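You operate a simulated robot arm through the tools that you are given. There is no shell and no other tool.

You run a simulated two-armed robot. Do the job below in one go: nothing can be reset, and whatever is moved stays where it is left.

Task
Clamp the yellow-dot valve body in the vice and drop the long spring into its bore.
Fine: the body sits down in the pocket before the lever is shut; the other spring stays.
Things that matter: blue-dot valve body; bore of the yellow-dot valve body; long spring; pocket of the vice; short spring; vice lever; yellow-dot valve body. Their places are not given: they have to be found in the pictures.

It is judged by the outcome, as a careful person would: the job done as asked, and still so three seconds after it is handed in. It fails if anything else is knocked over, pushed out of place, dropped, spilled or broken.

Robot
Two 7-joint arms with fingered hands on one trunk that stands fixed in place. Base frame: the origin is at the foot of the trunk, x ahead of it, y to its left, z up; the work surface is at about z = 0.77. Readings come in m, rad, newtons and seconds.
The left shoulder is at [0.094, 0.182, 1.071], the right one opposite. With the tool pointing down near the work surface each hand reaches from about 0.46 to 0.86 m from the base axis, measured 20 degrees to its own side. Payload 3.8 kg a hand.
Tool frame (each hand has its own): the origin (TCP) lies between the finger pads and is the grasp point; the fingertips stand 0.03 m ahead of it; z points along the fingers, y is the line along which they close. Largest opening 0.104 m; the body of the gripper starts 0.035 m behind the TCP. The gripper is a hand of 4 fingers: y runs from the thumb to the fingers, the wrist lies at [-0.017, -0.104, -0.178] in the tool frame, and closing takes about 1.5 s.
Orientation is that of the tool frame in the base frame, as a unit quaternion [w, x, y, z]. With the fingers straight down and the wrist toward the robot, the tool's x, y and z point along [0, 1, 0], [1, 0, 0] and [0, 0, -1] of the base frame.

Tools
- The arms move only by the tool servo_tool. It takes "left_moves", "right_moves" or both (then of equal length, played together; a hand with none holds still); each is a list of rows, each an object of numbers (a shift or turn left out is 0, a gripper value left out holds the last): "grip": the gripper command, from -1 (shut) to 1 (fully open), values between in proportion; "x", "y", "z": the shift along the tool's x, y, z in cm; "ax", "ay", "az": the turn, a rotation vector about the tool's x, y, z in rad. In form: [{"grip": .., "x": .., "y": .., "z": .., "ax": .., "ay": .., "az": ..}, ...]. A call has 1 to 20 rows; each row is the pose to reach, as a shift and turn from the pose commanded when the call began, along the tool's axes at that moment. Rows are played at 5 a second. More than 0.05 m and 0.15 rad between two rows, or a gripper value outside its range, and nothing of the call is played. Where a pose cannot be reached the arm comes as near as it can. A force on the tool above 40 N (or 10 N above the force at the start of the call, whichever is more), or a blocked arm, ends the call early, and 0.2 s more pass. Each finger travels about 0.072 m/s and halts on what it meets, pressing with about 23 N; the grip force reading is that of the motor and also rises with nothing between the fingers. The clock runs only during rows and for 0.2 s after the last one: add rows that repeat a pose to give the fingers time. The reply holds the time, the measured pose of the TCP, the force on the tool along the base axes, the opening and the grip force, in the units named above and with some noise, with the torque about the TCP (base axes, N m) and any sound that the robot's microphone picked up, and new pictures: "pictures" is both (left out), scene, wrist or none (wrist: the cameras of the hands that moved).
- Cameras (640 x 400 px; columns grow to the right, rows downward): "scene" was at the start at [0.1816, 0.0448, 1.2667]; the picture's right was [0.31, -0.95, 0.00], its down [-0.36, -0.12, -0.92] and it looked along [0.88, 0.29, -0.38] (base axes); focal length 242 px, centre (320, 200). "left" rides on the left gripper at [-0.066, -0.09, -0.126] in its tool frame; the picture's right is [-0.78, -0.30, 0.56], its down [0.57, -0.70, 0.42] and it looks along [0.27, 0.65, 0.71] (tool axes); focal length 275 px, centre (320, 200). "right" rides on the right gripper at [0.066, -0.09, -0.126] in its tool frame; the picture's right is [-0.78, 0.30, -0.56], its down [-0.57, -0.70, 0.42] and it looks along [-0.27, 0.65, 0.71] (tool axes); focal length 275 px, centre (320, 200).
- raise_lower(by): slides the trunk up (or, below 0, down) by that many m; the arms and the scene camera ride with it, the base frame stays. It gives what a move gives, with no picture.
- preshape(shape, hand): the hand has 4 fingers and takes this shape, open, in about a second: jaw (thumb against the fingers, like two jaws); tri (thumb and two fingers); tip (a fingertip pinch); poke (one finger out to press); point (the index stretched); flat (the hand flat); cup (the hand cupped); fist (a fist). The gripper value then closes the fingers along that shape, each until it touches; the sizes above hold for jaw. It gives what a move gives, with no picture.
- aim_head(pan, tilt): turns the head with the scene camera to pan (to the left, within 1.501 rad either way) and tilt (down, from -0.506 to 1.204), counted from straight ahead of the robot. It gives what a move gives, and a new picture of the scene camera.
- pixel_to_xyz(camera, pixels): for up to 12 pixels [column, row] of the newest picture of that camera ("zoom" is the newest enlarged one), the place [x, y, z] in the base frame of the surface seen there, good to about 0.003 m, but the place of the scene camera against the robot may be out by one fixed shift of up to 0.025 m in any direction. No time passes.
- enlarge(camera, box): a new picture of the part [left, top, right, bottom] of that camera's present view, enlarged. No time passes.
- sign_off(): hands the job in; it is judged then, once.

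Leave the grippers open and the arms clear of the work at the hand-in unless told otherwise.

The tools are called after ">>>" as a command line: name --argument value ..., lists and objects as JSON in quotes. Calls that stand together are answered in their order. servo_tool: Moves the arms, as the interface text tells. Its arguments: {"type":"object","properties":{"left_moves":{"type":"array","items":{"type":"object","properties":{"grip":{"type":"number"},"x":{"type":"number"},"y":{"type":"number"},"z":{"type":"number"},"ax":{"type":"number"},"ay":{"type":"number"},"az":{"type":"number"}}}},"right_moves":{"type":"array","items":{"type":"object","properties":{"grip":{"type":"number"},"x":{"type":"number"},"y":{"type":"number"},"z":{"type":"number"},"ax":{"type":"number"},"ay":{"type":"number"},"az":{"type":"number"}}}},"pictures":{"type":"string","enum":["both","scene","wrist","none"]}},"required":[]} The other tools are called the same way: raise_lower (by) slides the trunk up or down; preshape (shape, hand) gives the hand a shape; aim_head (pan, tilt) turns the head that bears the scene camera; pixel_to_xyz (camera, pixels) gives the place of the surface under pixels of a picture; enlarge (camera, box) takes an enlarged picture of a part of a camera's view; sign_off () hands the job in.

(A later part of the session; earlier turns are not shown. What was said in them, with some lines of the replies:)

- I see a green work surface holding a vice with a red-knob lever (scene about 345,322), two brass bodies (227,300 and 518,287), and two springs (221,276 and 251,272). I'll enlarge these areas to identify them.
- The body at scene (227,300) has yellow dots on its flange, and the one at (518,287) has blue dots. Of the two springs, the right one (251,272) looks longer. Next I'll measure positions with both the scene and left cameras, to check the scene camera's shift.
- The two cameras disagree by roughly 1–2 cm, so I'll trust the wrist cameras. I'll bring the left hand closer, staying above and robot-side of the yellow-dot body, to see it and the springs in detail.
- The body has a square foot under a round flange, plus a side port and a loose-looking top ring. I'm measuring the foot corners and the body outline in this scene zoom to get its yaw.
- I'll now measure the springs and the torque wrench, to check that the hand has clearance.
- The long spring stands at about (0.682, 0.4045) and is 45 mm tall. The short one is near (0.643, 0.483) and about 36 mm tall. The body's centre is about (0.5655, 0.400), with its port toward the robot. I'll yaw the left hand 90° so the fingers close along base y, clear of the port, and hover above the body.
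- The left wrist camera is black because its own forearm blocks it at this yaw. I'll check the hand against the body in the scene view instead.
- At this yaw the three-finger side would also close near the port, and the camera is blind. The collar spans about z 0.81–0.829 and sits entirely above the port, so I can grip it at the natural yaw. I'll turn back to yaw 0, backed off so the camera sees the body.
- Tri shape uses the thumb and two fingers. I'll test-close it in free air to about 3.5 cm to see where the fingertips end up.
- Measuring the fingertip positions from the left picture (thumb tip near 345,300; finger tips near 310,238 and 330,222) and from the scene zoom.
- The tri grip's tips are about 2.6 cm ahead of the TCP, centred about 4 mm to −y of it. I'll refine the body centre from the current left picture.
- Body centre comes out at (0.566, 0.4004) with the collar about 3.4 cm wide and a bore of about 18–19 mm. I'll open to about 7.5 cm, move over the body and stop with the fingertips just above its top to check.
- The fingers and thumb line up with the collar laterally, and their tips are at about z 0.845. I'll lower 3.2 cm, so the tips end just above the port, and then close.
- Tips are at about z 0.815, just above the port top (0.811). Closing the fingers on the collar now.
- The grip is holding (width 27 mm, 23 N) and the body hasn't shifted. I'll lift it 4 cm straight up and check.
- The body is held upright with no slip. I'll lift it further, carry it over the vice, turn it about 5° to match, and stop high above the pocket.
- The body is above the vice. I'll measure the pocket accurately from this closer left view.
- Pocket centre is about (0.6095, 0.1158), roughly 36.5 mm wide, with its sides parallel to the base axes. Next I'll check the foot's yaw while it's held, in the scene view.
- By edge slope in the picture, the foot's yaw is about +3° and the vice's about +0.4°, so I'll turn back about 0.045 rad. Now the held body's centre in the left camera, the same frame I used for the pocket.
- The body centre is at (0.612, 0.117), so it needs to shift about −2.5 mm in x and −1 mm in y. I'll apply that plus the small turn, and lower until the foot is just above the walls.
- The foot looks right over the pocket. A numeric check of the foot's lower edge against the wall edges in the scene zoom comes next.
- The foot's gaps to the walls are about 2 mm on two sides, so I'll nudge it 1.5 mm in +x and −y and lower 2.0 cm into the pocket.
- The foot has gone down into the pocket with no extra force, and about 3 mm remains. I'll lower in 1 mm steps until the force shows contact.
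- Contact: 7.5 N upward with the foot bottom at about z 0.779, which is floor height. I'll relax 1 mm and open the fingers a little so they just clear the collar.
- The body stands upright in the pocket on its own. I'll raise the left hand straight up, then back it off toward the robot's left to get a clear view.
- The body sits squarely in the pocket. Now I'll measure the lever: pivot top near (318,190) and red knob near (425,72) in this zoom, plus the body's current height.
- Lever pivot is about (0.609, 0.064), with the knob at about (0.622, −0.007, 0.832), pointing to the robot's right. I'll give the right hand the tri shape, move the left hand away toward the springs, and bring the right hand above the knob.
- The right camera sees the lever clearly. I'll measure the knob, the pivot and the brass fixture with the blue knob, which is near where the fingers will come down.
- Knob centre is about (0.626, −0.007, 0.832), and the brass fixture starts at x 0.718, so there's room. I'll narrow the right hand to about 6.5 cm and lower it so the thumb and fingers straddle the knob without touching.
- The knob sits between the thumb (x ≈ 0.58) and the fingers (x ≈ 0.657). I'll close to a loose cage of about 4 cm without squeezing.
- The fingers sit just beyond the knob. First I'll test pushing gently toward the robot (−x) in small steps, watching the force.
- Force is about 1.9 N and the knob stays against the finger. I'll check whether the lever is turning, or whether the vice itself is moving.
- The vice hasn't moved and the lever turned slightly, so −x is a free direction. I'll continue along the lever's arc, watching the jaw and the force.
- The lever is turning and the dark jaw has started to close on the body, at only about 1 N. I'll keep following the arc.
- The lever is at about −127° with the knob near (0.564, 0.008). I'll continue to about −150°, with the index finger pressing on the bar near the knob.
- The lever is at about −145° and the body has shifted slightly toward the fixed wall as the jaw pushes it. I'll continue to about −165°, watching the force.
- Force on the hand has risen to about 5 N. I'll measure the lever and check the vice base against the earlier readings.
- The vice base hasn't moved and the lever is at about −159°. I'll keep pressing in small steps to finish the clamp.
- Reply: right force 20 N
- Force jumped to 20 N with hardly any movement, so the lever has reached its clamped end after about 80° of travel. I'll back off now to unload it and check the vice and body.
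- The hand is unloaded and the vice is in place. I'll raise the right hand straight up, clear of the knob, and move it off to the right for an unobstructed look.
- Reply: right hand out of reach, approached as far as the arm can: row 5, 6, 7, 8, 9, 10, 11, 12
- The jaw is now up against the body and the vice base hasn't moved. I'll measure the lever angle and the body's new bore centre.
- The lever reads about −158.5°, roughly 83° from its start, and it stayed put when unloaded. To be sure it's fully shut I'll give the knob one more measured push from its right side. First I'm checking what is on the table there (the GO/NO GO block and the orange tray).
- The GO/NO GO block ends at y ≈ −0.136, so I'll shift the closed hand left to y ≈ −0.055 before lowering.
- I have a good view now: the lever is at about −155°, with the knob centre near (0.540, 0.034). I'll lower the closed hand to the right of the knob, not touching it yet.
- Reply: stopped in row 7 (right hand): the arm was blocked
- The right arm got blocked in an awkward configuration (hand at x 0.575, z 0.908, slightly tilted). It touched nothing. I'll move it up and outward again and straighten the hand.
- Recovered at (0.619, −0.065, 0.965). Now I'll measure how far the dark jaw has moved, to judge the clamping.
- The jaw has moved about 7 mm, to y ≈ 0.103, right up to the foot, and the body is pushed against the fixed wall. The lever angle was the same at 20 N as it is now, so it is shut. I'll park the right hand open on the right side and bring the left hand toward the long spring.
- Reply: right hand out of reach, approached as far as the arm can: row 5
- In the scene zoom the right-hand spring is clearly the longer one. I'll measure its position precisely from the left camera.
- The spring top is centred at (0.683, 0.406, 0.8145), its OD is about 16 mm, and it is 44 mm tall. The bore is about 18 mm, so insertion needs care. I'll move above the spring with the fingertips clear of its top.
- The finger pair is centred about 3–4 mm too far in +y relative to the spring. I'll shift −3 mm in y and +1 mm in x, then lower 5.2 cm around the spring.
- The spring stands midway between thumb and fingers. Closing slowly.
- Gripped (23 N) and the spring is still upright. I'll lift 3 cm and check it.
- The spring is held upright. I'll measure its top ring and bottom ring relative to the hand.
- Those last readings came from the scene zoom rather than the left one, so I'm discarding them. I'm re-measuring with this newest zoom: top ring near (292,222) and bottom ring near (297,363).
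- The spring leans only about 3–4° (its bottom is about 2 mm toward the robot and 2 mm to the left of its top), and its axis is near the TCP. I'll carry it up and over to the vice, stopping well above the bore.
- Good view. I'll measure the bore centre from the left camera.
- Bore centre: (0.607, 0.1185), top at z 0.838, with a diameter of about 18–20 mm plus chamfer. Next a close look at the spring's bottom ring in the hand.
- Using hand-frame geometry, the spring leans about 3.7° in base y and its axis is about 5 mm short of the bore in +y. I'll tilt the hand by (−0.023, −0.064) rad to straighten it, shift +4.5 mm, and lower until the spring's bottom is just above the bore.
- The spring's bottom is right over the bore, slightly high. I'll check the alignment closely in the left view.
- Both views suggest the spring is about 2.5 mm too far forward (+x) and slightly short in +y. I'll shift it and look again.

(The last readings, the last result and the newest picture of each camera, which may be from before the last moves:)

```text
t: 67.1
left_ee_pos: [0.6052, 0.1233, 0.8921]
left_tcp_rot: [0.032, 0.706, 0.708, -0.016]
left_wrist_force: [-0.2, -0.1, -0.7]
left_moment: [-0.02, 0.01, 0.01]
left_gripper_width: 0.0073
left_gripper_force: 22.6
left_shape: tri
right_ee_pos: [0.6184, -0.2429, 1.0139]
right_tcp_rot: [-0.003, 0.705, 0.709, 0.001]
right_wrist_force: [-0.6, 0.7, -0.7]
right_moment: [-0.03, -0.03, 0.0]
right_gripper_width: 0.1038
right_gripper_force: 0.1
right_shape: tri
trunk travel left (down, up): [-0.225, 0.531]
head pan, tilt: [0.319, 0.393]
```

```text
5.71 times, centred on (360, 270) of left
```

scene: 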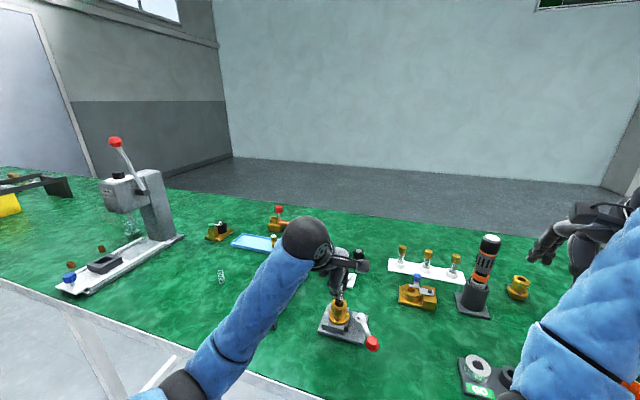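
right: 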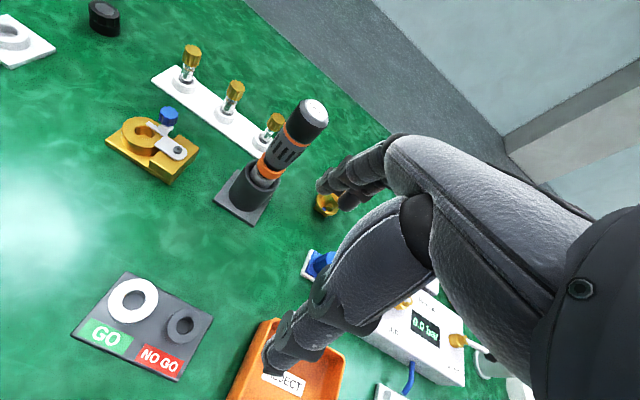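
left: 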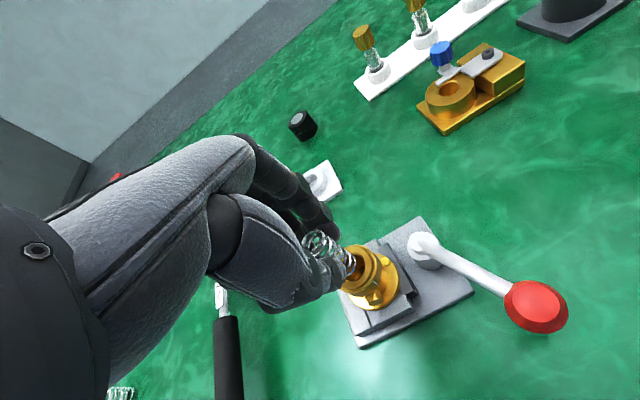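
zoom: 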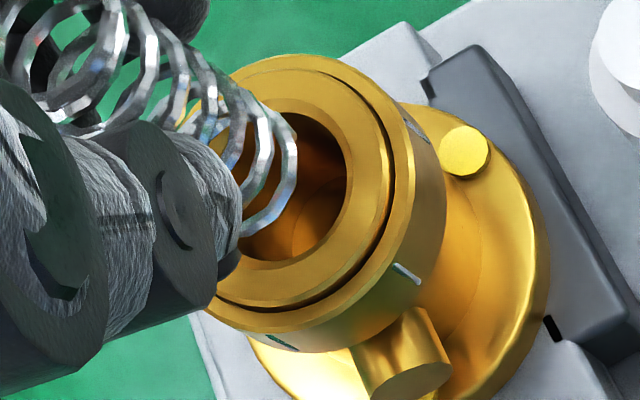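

Close now: both views want about 1.2 mm more toward the robot and 0.7 mm to the right. I'll apply that and lower 5 mm.

>>> servo_tool --left_moves '[{"x": -0.07, "y": -0.12}, {"x": -0.07, "y": -0.12, "z": 0.25}, {"x": -0.07, "y": -0.12, "z": 0.5}, {"x": -0.07, "y": -0.12, "z": 0.5}]' --pictures "both"

>>> enlarge --camera "scene" --box '[327, 285, 357, 315]'

>>> enlarge --camera "left" --box '[320, 235, 400, 305]'

```text
t: 68.1
left_ee_pos: [0.6036, 0.1229, 0.8891]
left_tcp_rot: [0.031, 0.705, 0.708, -0.014]
left_wrist_force: [0.3, 0.3, 0.4]
left_moment: [-0.01, -0.01, 0.03]
left_gripper_width: 0.0071
left_gripper_force: 23.3
left_shape: tri
right_ee_pos: [0.6185, -0.2419, 1.0149]
right_tcp_rot: [-0.002, 0.705, 0.709, 0.001]
right_wrist_force: [-0.6, 0.0, -1.0]
right_moment: [0.0, 0.02, 0.03]
right_gripper_width: 0.1036
right_gripper_force: 0.1
right_shape: tri
trunk travel left (down, up): [-0.225, 0.531]
head pan, tilt: [0.319, 0.393]
```

scene: 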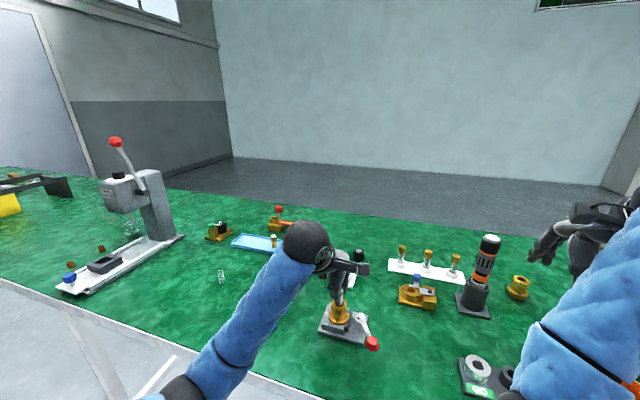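
left: 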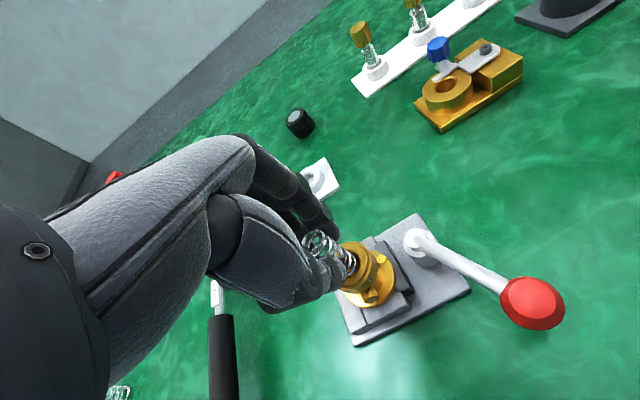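

```text
13.33 times, centred on (342, 300) of scene
```

zoom: 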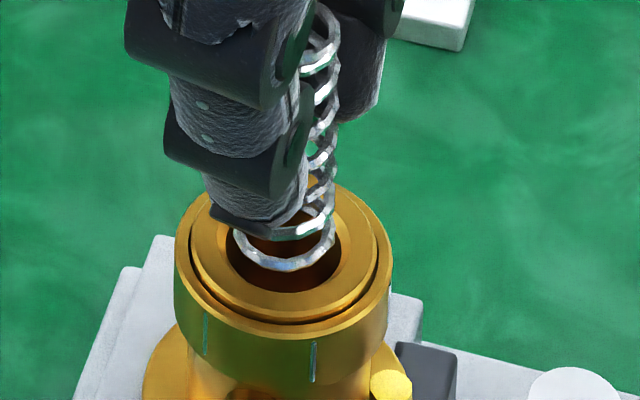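

```text
5.71 times, centred on (360, 270) of left
```

zoom: 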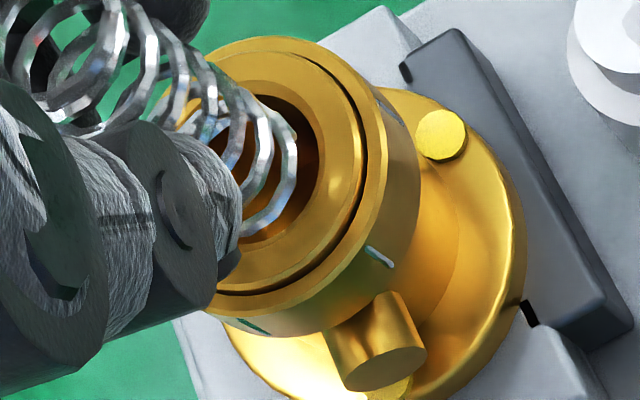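

Aligned to within about 0.5 mm, with a gap of about 4 mm. I'll lower 1 cm straight down (compensating for the hand's tilt), watching the force.

>>> servo_tool --left_moves '[{"x": 0.02, "y": -0.007, "z": 0.3}, {"x": 0.032, "y": -0.012, "z": 0.5}, {"x": 0.045, "y": -0.016, "z": 0.7}, {"x": 0.058, "y": -0.021, "z": 0.9}, {"x": 0.058, "y": -0.021, "z": 0.9}]' --pictures "both"

>>> enlarge --camera "scene" --box '[327, 285, 357, 315]'

>>> enlarge --camera "left" --box '[310, 225, 390, 295]'

```text
t: 69.3
left_ee_pos: [0.6027, 0.1216, 0.8827]
left_tcp_rot: [0.034, 0.705, 0.708, -0.012]
left_wrist_force: [2.3, 5.0, 18.5]
left_moment: [0.07, -0.05, 0.01]
left_gripper_width: 0.0083
left_gripper_force: 23.3
left_shape: tri
right_ee_pos: [0.6162, -0.2426, 1.0153]
right_tcp_rot: [-0.003, 0.705, 0.709, 0.001]
right_wrist_force: [-0.6, 0.3, 0.4]
right_moment: [-0.01, -0.04, -0.01]
right_gripper_width: 0.1034
right_gripper_force: 0.0
right_shape: tri
trunk travel left (down, up): [-0.225, 0.531]
head pan, tilt: [0.319, 0.393]
```

scene: 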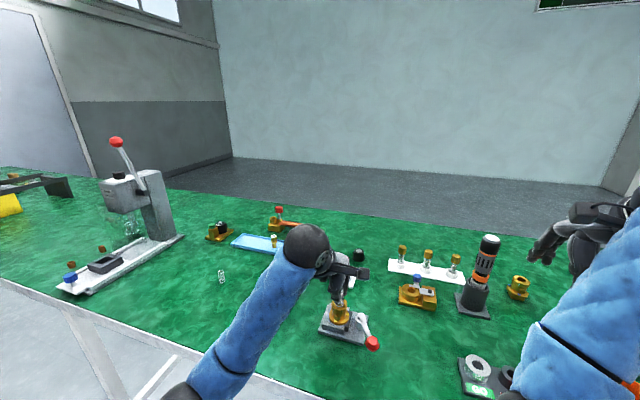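
left: 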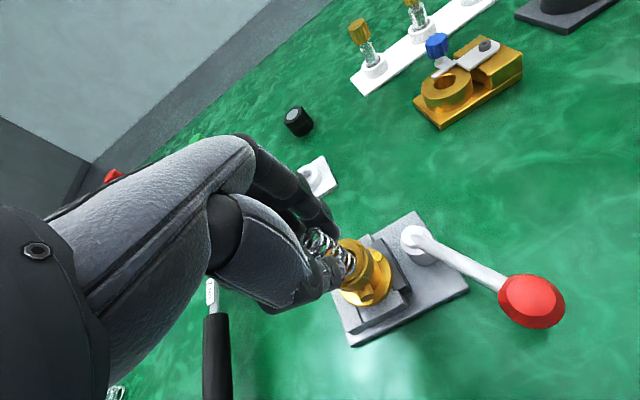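

```text
13.33 times, centred on (342, 300) of scene
```

zoom: 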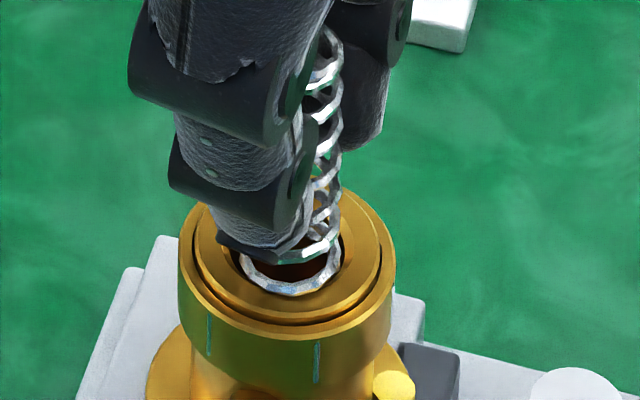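

```text
5.71 times, centred on (350, 260) of left
```

zoom: 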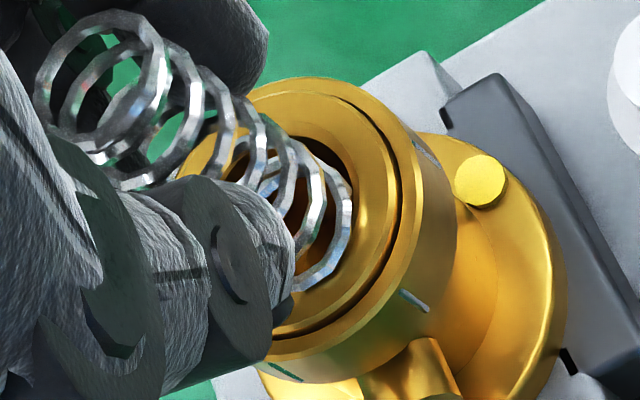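

It touched the near rim with 18 N up; the spring is about 1–1.5 mm too close to the robot. I'll back up 6 mm to unload and shift +1.2 mm in x.

>>> servo_tool --left_moves '[{"x": -0.02, "y": 0.01, "z": -0.4}, {"x": -0.04, "y": 0.01, "z": -0.7}, {"x": -0.04, "y": 0.13, "z": -0.7}, {"x": -0.04, "y": 0.13, "z": -0.7}]' --pictures "both"

>>> enlarge --camera "scene" --box '[327, 285, 357, 315]'

>>> enlarge --camera "left" --box '[310, 225, 390, 295]'

```text
t: 70.3
left_ee_pos: [0.6038, 0.123, 0.8865]
left_tcp_rot: [0.03, 0.706, 0.708, -0.015]
left_wrist_force: [0.3, 0.4, -0.2]
left_moment: [0.0, 0.01, 0.04]
left_gripper_width: 0.0079
left_gripper_force: 23.0
left_shape: tri
right_ee_pos: [0.6188, -0.2432, 1.0126]
right_tcp_rot: [-0.003, 0.706, 0.709, 0.001]
right_wrist_force: [0.0, 0.3, 0.6]
right_moment: [0.01, -0.03, 0.02]
right_gripper_width: 0.1041
right_gripper_force: 0.0
right_shape: tri
trunk travel left (down, up): [-0.225, 0.531]
head pan, tilt: [0.319, 0.393]
```

scene: 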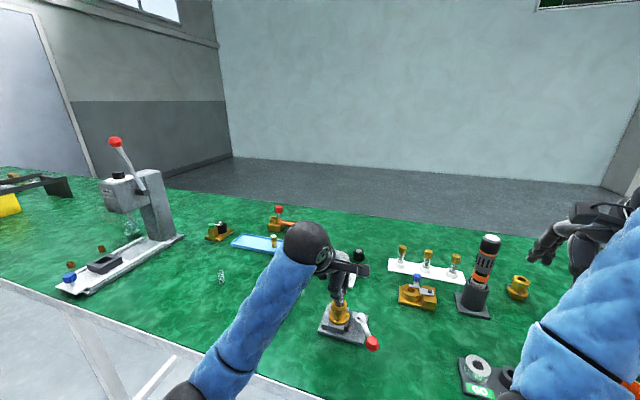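
left: 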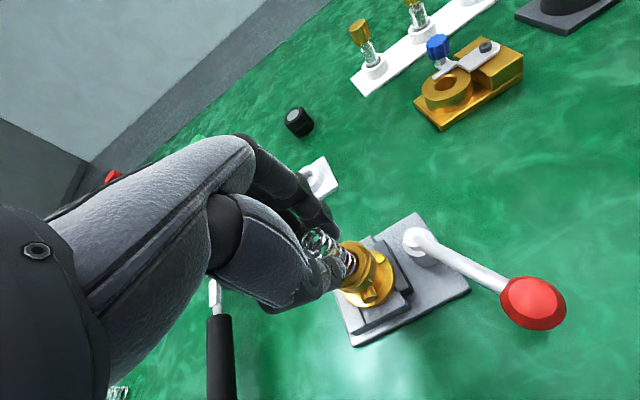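

```text
13.33 times, centred on (342, 300) of scene
```

zoom: 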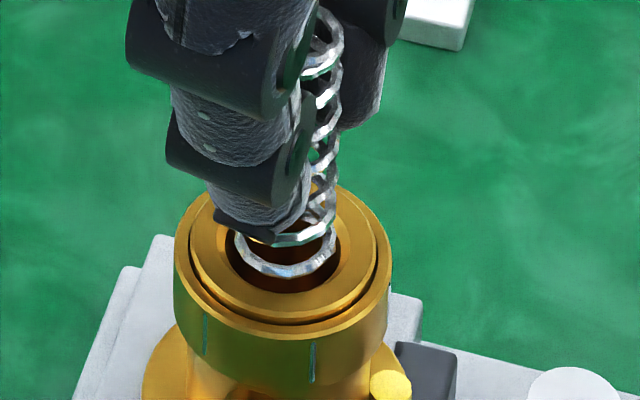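

```text
5.71 times, centred on (350, 260) of left
```

zoom: 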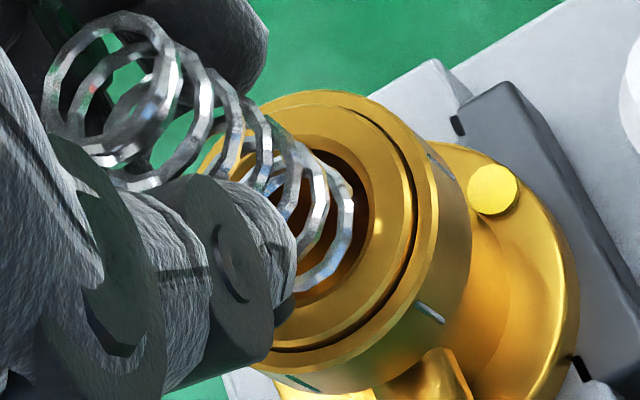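

The body sprang back into place and the spring hasn't slipped in the grip. Both views now agree the spring is centred over the bore. Lowering again in small steps.

>>> servo_tool --left_moves '[{"x": 0.013, "y": -0.005, "z": 0.2}, {"x": 0.026, "y": -0.009, "z": 0.4}, {"x": 0.032, "y": -0.011, "z": 0.5}, {"x": 0.032, "y": -0.011, "z": 0.5}]' --pictures "both"

>>> enlarge --camera "scene" --box '[327, 285, 357, 315]'

>>> enlarge --camera "left" --box '[310, 225, 390, 295]'

```text
t: 71.3
left_ee_pos: [0.6032, 0.1233, 0.8823]
left_tcp_rot: [0.031, 0.706, 0.707, -0.014]
left_wrist_force: [3.0, 1.9, 6.7]
left_moment: [0.07, -0.07, 0.0]
left_gripper_width: 0.0079
left_gripper_force: 22.3
left_shape: tri
right_ee_pos: [0.6183, -0.2439, 1.0134]
right_tcp_rot: [-0.003, 0.705, 0.709, 0.001]
right_wrist_force: [0.2, 0.3, 0.1]
right_moment: [0.03, -0.01, 0.0]
right_gripper_width: 0.1036
right_gripper_force: 0.0
right_shape: tri
trunk travel left (down, up): [-0.225, 0.531]
head pan, tilt: [0.319, 0.393]
```

scene: 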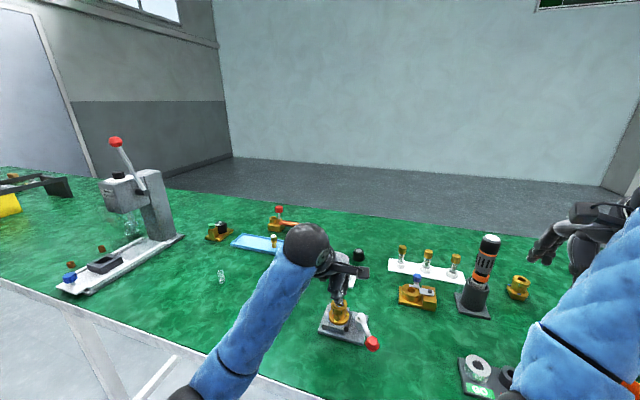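
left: 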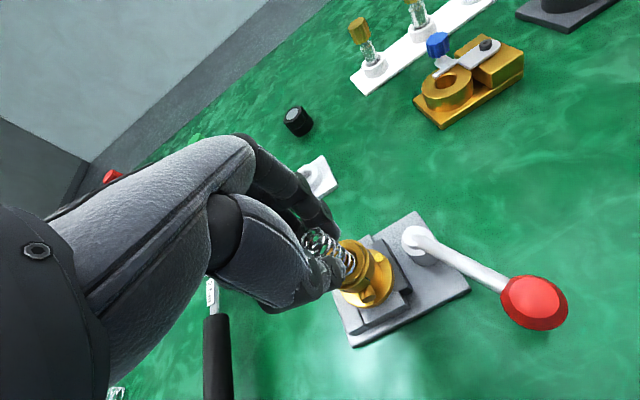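

```text
13.33 times, centred on (342, 300) of scene
```

zoom: 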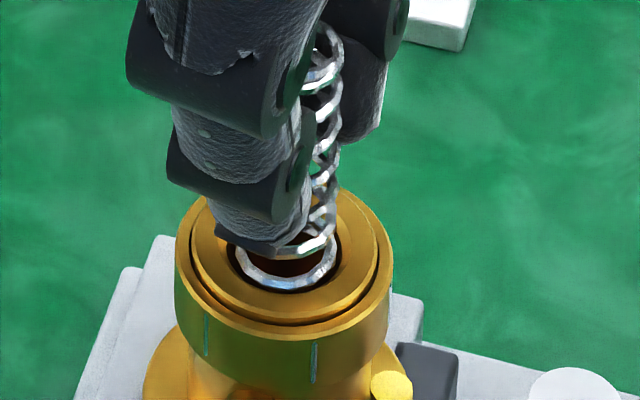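

```text
5.71 times, centred on (350, 260) of left
```

zoom: 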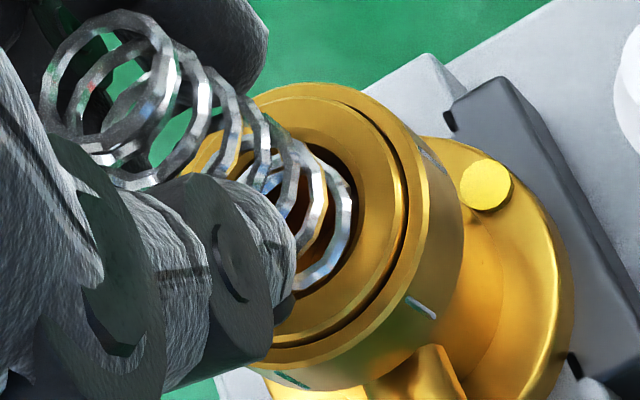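

It's in the chamfer with a light 6.7 N, and the reaction pushes the hand toward +x/+y. So I'll shift slightly that way (+0.7 mm, +0.4 mm) and continue down in tiny steps.

>>> servo_tool --left_moves '[{"x": 0.03, "y": 0.07, "z": -0.05}, {"x": 0.04, "y": 0.07, "z": 0.1}, {"x": 0.05, "y": 0.065, "z": 0.2}, {"x": 0.055, "y": 0.065, "z": 0.2}]' --pictures "both"

>>> enlarge --camera "scene" --box '[327, 285, 357, 315]'

>>> enlarge --camera "left" --box '[310, 225, 390, 295]'

```text
t: 72.3
left_ee_pos: [0.6051, 0.1239, 0.8795]
left_tcp_rot: [0.032, 0.705, 0.708, -0.014]
left_wrist_force: [0.4, 0.3, -0.5]
left_moment: [0.03, -0.03, 0.01]
left_gripper_width: 0.0082
left_gripper_force: 22.5
left_shape: tri
right_ee_pos: [0.6183, -0.2428, 1.0129]
right_tcp_rot: [-0.003, 0.705, 0.709, 0.0]
right_wrist_force: [0.0, 0.2, -0.2]
right_moment: [-0.01, 0.03, 0.01]
right_gripper_width: 0.1037
right_gripper_force: 0.1
right_shape: tri
trunk travel left (down, up): [-0.225, 0.531]
head pan, tilt: [0.319, 0.393]
```

scene: 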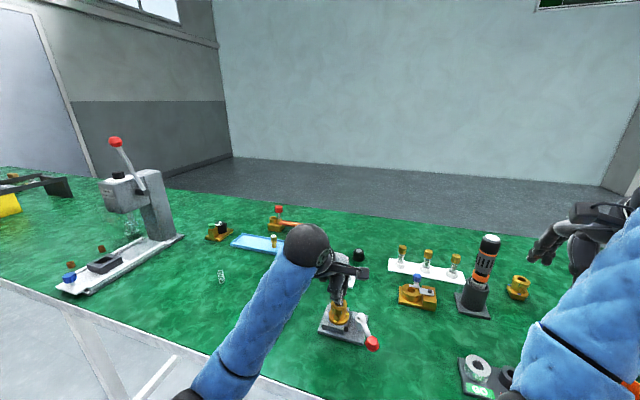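
left: 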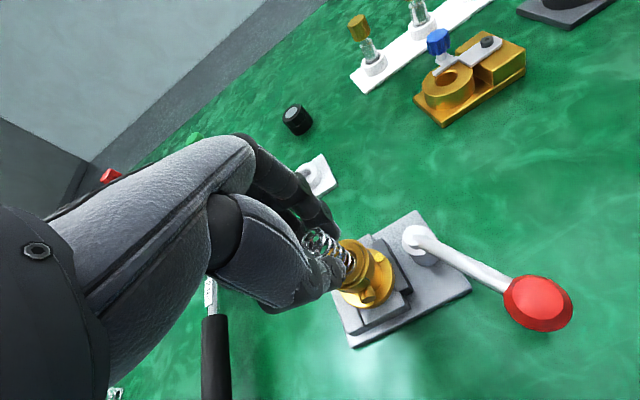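

```text
13.33 times, centred on (342, 300) of scene
```

zoom: 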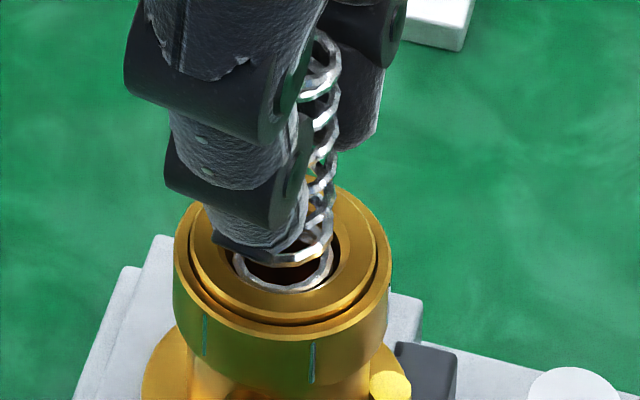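

```text
5.71 times, centred on (350, 260) of left
```

zoom: 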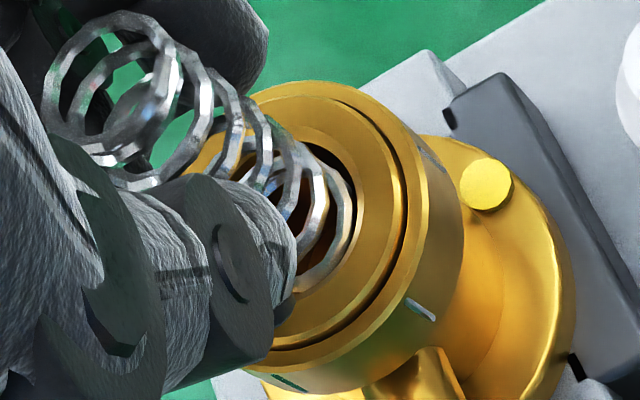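

Force is back to zero and the bottom ring is now inside the bore. I'll keep lowering in steps.

>>> servo_tool --left_moves '[{"x": 0.013, "y": -0.005, "z": 0.2}, {"x": 0.026, "y": -0.009, "z": 0.4}, {"x": 0.038, "y": -0.014, "z": 0.6}, {"x": 0.038, "y": -0.014, "z": 0.6}]' --pictures "both"

>>> enlarge --camera "scene" --box '[327, 285, 357, 315]'

>>> enlarge --camera "left" --box '[310, 225, 390, 295]'

```text
t: 73.3
left_ee_pos: [0.6065, 0.1231, 0.8724]
left_tcp_rot: [0.031, 0.706, 0.707, -0.015]
left_wrist_force: [0.7, 0.0, -0.8]
left_moment: [-0.03, -0.03, -0.02]
left_gripper_width: 0.0079
left_gripper_force: 23.3
left_shape: tri
right_ee_pos: [0.6168, -0.2429, 1.0132]
right_tcp_rot: [-0.003, 0.705, 0.709, 0.001]
right_wrist_force: [-0.9, 0.1, -0.6]
right_moment: [-0.03, 0.02, 0.01]
right_gripper_width: 0.1037
right_gripper_force: 0.1
right_shape: tri
trunk travel left (down, up): [-0.225, 0.531]
head pan, tilt: [0.319, 0.393]
```

scene: 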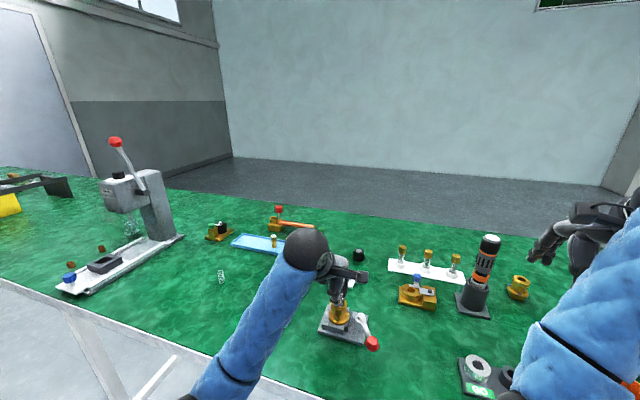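
left: 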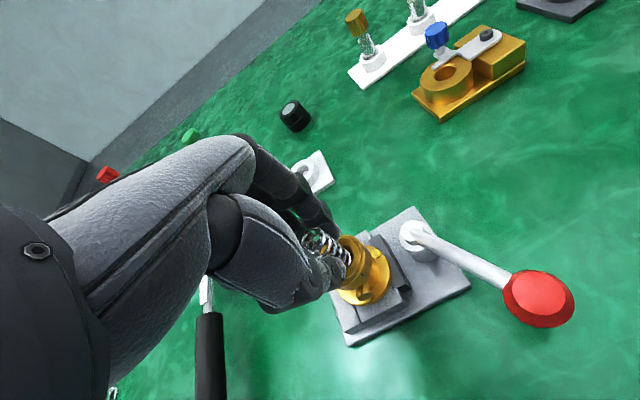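

```text
13.33 times, centred on (342, 300) of scene
```

zoom: 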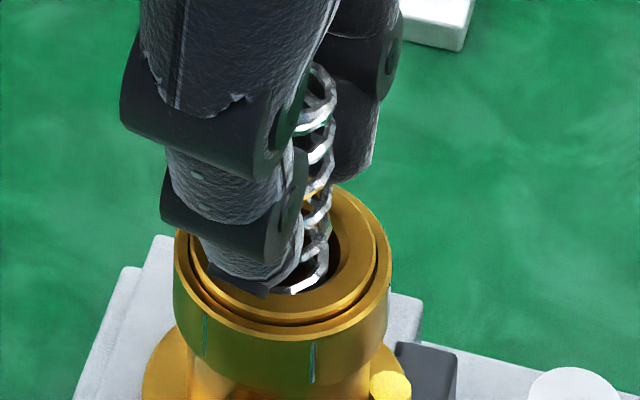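

```text
5.71 times, centred on (350, 260) of left
```

zoom: 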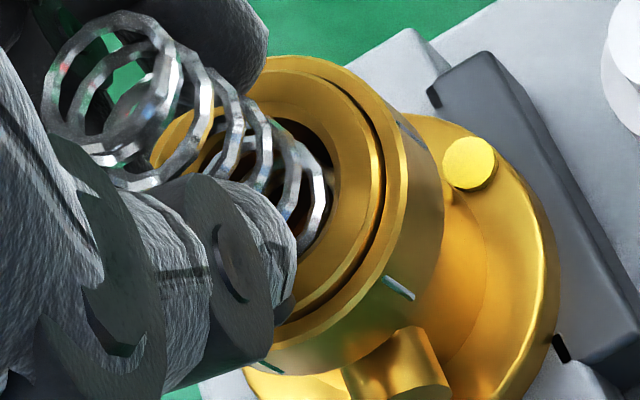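

Good, no force, about 9 mm in. Lowering another 6 mm, which still leaves a few millimetres between the thumb tip and the collar.

>>> servo_tool --left_moves '[{"x": 0.013, "y": -0.005, "z": 0.2}, {"x": 0.026, "y": -0.009, "z": 0.4}, {"x": 0.032, "y": -0.012, "z": 0.5}, {"x": 0.032, "y": -0.012, "z": 0.5}]' --pictures "both"

>>> enlarge --camera "scene" --box '[327, 285, 357, 315]'

>>> enlarge --camera "left" --box '[310, 225, 390, 295]'

```text
t: 74.3
left_ee_pos: [0.6056, 0.1229, 0.8691]
left_tcp_rot: [0.031, 0.706, 0.708, -0.014]
left_wrist_force: [0.3, -0.5, 0.0]
left_moment: [0.02, -0.01, -0.04]
left_gripper_width: 0.0082
left_gripper_force: 23.1
left_shape: tri
right_ee_pos: [0.6167, -0.2424, 1.0143]
right_tcp_rot: [-0.002, 0.706, 0.708, 0.0]
right_wrist_force: [-0.9, -0.2, -0.3]
right_moment: [0.01, 0.04, 0.01]
right_gripper_width: 0.1034
right_gripper_force: 0.0
right_shape: tri
trunk travel left (down, up): [-0.225, 0.531]
head pan, tilt: [0.319, 0.393]
```

scene: 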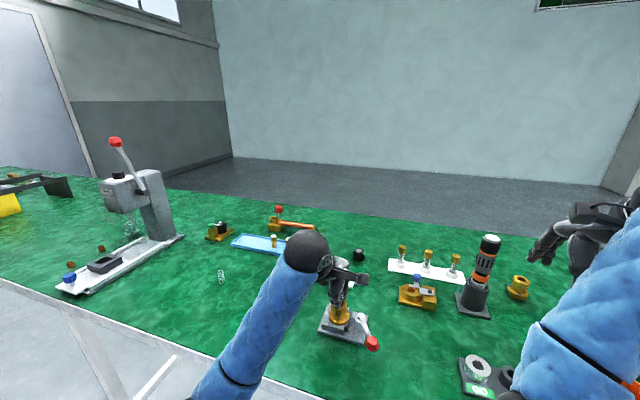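
left: 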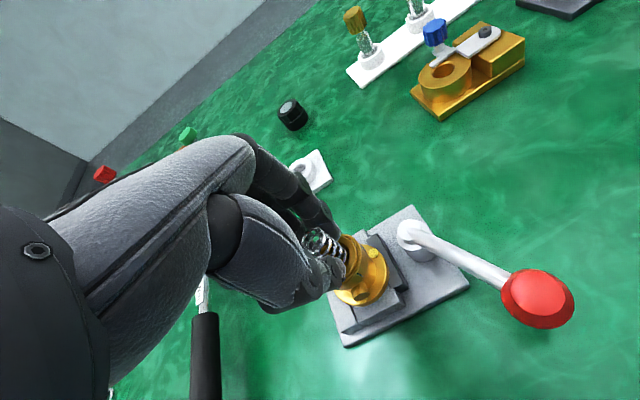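

```text
13.33 times, centred on (342, 300) of scene
```

zoom: 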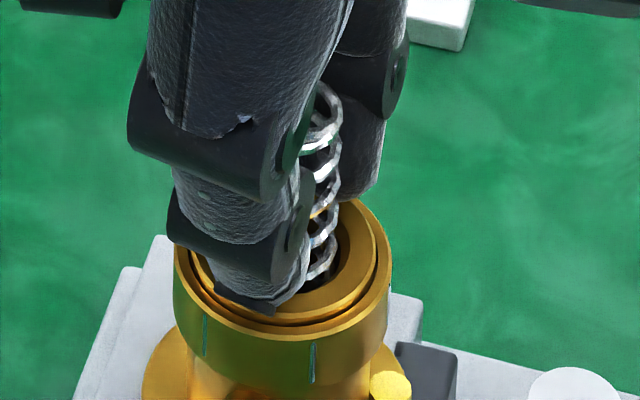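

```text
5.71 times, centred on (350, 260) of left
```

zoom: 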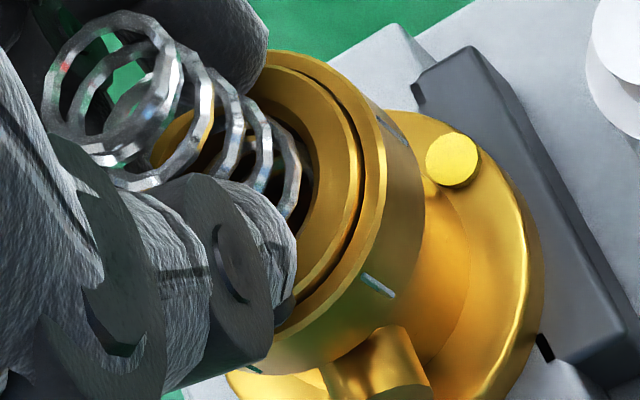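

About 14 mm of spring is inside the bore with zero force. Releasing: I'll open the fingers gradually so the spring drops in.

>>> servo_tool --left_moves '[{"grip": -0.75}, {"grip": -0.55}, {"grip": -0.35}, {"grip": -0.15}, {"grip": 0.1}, {"grip": 0.25}, {"grip": 0.25}, {"grip": 0.25}]' --pictures "both"

>>> enlarge --camera "scene" --box '[322, 280, 362, 320]'

>>> enlarge --camera "left" --box '[280, 205, 400, 305]'

```text
t: 76.1
left_ee_pos: [0.6051, 0.1224, 0.8694]
left_tcp_rot: [0.031, 0.706, 0.708, -0.015]
left_wrist_force: [-0.8, -0.7, 0.3]
left_moment: [0.03, -0.01, 0.0]
left_gripper_width: 0.0647
left_gripper_force: 0.1
left_shape: tri
right_ee_pos: [0.6179, -0.2429, 1.0141]
right_tcp_rot: [-0.003, 0.705, 0.709, 0.001]
right_wrist_force: [0.3, -0.2, 0.4]
right_moment: [0.02, 0.01, 0.0]
right_gripper_width: 0.1035
right_gripper_force: 0.1
right_shape: tri
trunk travel left (down, up): [-0.225, 0.531]
head pan, tilt: [0.319, 0.393]
```

scene: 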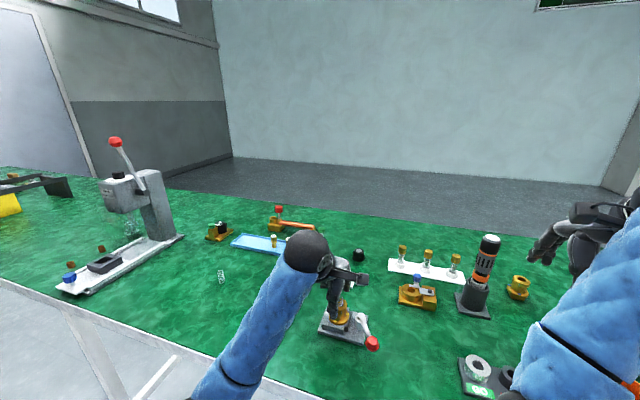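
left: 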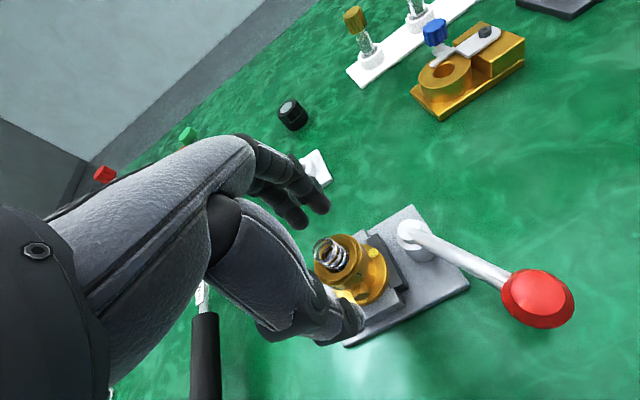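

```text
10.00 times, centred on (342, 300) of scene
```

zoom: 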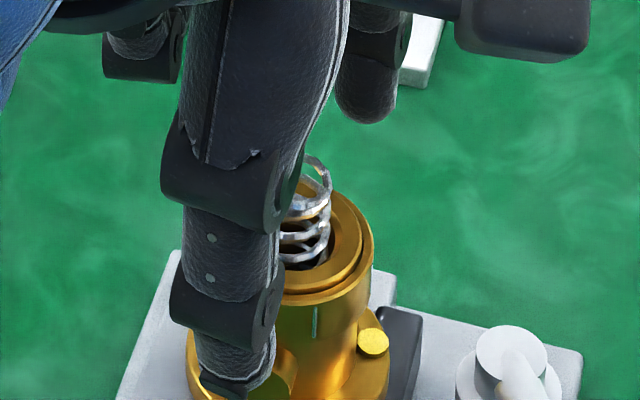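

```text
4.00 times, centred on (340, 255) of left
```

zoom: 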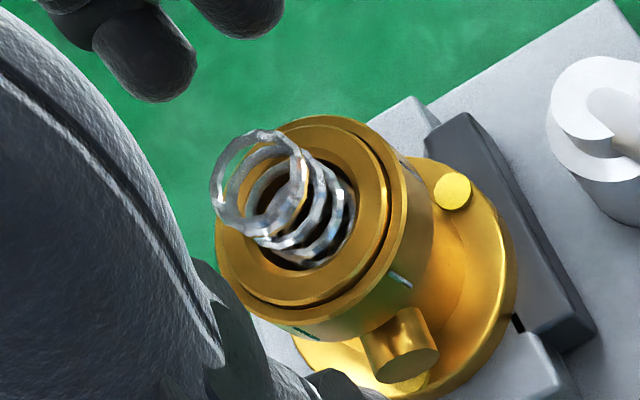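

The spring has dropped further and stands in the bore with its top sticking out. I'll raise the hand clear and measure whether it's fully seated.

>>> pixel_to_xyz --camera "zoom" --pixels '[[216, 185], [302, 170], [262, 134], [250, 222], [225, 155], [290, 145]]'

>>> servo_tool --left_moves '[{"z": -1}, {"z": -2.5}, {"z": -4.5}, {"z": -7}, {"z": -9.5}, {"z": -11, "y": -2}, {"z": -11, "y": -4}, {"z": -11, "y": -4}]' --pictures "both"

>>> enlarge --camera "scene" --box '[322, 280, 362, 320]'

>>> enlarge --camera "left" --box '[330, 200, 450, 300]'

```text
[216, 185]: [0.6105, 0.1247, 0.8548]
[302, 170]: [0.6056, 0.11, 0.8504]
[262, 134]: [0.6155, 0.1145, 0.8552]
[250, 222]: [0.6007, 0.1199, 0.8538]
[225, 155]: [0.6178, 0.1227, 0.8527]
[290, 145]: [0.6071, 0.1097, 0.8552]
```

```text
t: 77.9
left_ee_pos: [0.564, 0.1292, 0.9755]
left_tcp_rot: [0.03, 0.706, 0.708, -0.015]
left_wrist_force: [0.6, -0.6, -0.4]
left_moment: [0.01, -0.02, 0.01]
left_gripper_width: 0.0647
left_gripper_force: 0.1
left_shape: tri
right_ee_pos: [0.6173, -0.2432, 1.0137]
right_tcp_rot: [-0.003, 0.705, 0.709, 0.001]
right_wrist_force: [0.7, -0.5, 0.3]
right_moment: [0.0, 0.03, 0.0]
right_gripper_width: 0.1035
right_gripper_force: 0.0
right_shape: tri
trunk travel left (down, up): [-0.225, 0.531]
head pan, tilt: [0.319, 0.393]
```

scene: 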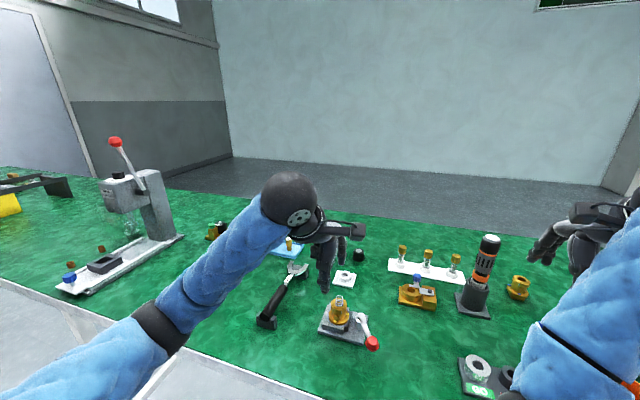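
left: 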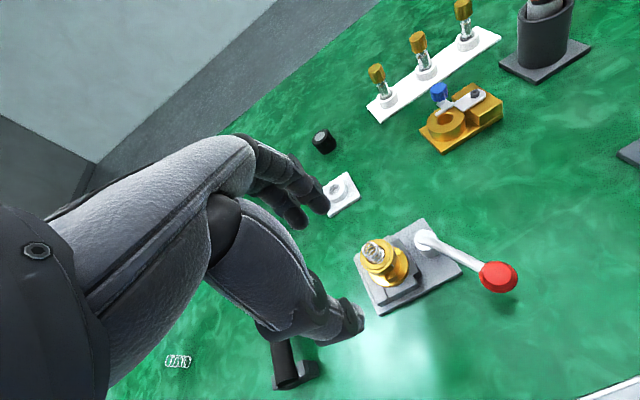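

```text
10.00 times, centred on (342, 300) of scene
```

zoom: 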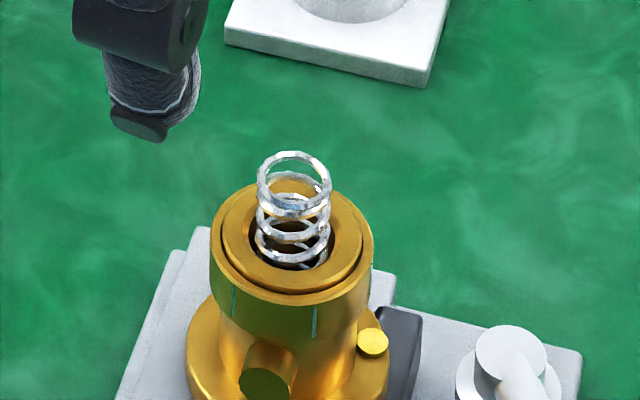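

```text
4.00 times, centred on (390, 250) of left
```

zoom: 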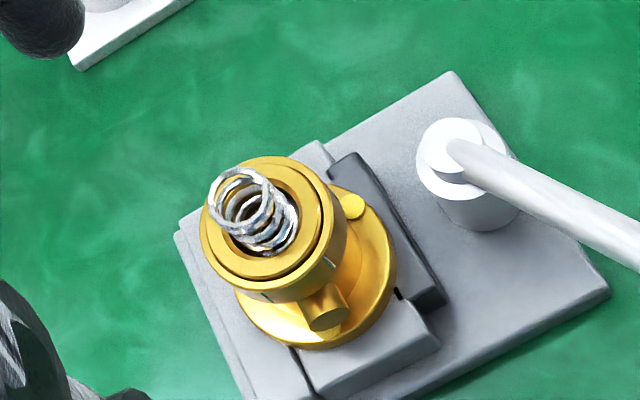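

The spring's top is at z ≈ 0.854 and the collar top at 0.838, so about 28 mm of the 44 mm spring is inside, standing on the bore's floor. I'll move the left hand well clear and re-check the whole scene (lever, body, short spring).

>>> servo_tool --left_moves '[{"z": -1, "x": 2, "grip": 0.5}, {"z": -2, "x": 5, "grip": 1}, {"z": -3, "x": 8, "ax": 0.01, "ay": 0.03}, {"z": -3, "x": 11, "ax": 0.023, "ay": 0.064}, {"z": -3, "x": 14, "ax": 0.023, "ay": 0.064}, {"z": -3, "x": 17, "ax": 0.023, "ay": 0.064}, {"z": -3, "x": 20, "ax": 0.023, "ay": 0.064}, {"z": -3, "x": 23, "ax": 0.023, "ay": 0.064}, {"z": -3, "x": 26, "ax": 0.023, "ay": 0.064}, {"z": -3, "x": 26, "ax": 0.023, "ay": 0.064}]' --pictures "both"

>>> enlarge --camera "scene" --box '[310, 280, 390, 350]'

>>> enlarge --camera "scene" --box '[325, 290, 370, 335]'

```text
t: 80.1
left_ee_pos: [0.5604, 0.3927, 0.9883]
left_tcp_rot: [0.0, 0.707, 0.708, 0.0]
left_wrist_force: [-0.2, 0.0, -0.3]
left_moment: [-0.02, 0.03, 0.03]
left_gripper_width: 0.1036
left_gripper_force: 0.1
left_shape: tri
right_ee_pos: [0.6184, -0.2427, 1.0132]
right_tcp_rot: [-0.003, 0.705, 0.709, 0.0]
right_wrist_force: [-0.2, 0.1, -0.4]
right_moment: [-0.01, -0.05, 0.02]
right_gripper_width: 0.1038
right_gripper_force: 0.1
right_shape: tri
trunk travel left (down, up): [-0.225, 0.531]
head pan, tilt: [0.319, 0.393]
```

scene: 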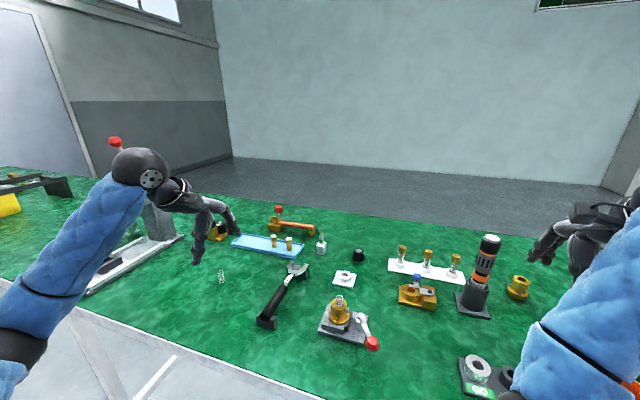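
left: 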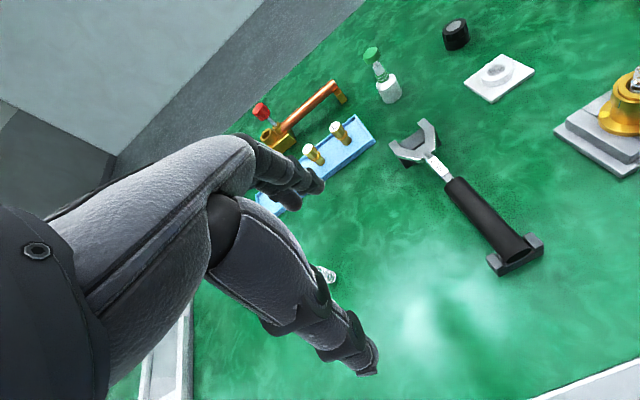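

```text
5.71 times, centred on (350, 315) of scene
```

zoom: 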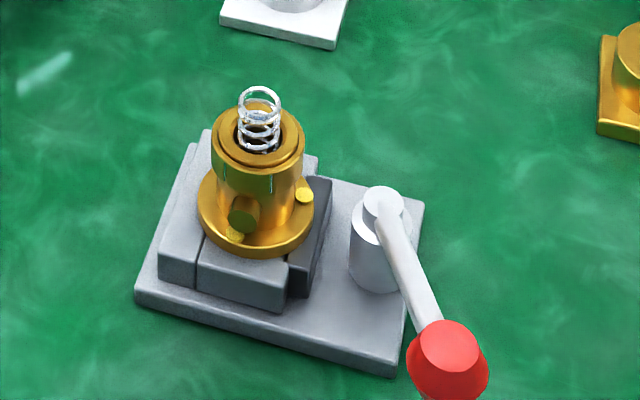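

```text
8.89 times, centred on (348, 312) of scene
```

zoom: 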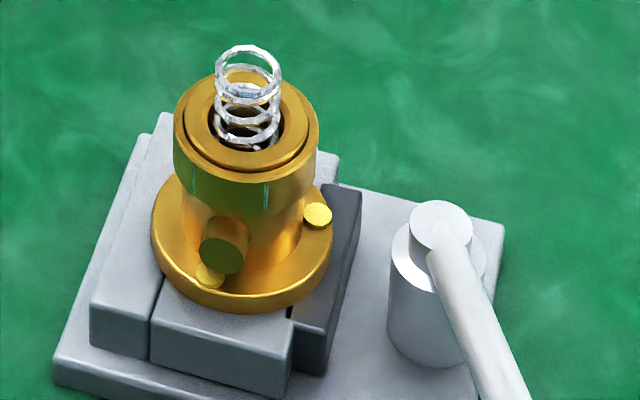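

The lever and jaw look the same as right after clamping, and the spring stands upright in the bore. One last check on the short spring and the right-side items before handing in.

>>> enlarge --camera "scene" --box '[190, 220, 330, 330]'

>>> enlarge --camera "scene" --box '[380, 225, 600, 400]'

```text
3.64 times, centred on (260, 275) of scene
```

zoom: 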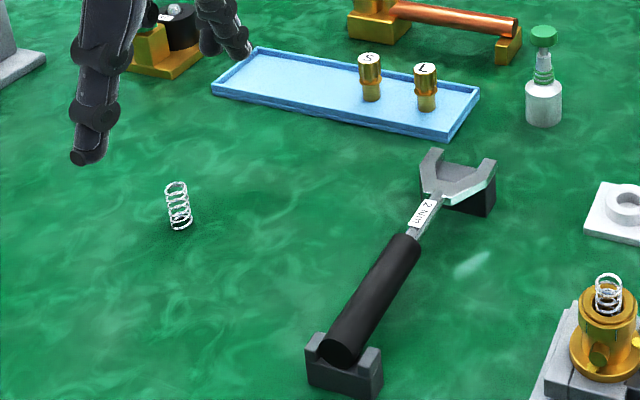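

```text
2.29 times, centred on (490, 312) of scene
```

zoom: 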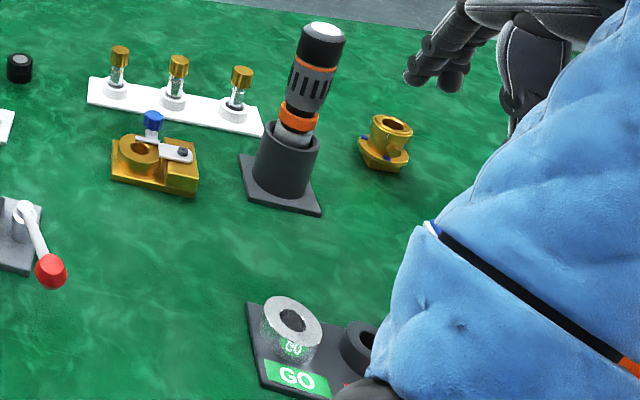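

Everything else is where it was: the short spring is standing, and the blue-dot body, wrench, tray and gauges are untouched. The yellow-dot body is clamped, the long spring is in its bore, and both hands are open and clear. Handing in.

>>> sign_off

```text
The job is handed in.
```

The yellow-dot valve body is clamped in the vice and the long spring is standing in its bore. I've handed the job in; no verdict came back.

- **Body:** it was lowered into the pocket until it touched the floor, and only then was the lever swung shut. The jaw pushed it against the fixed wall.
- **Lever:** it turned about 80° and then stopped. A push of about 20 N moved it no further, and it stayed there when I let go. I tried one more push to confirm it was fully shut, but the right arm got stuck before reaching the knob, so that check wasn't done. It touched nothing.
- **Long spring:** about 28 mm of its 44 mm is inside the bore, apparently on the floor. About 16 mm sticks out of the top. It caught on the rim on the first try with about 18 N. The body shifted slightly and sprang back, and I realigned before lowering it in.
- **Everything else:** the short spring is still standing where it was. The blue-dot body and the other items look undisturbed in the last pictures. Both hands are open and clear of the work.
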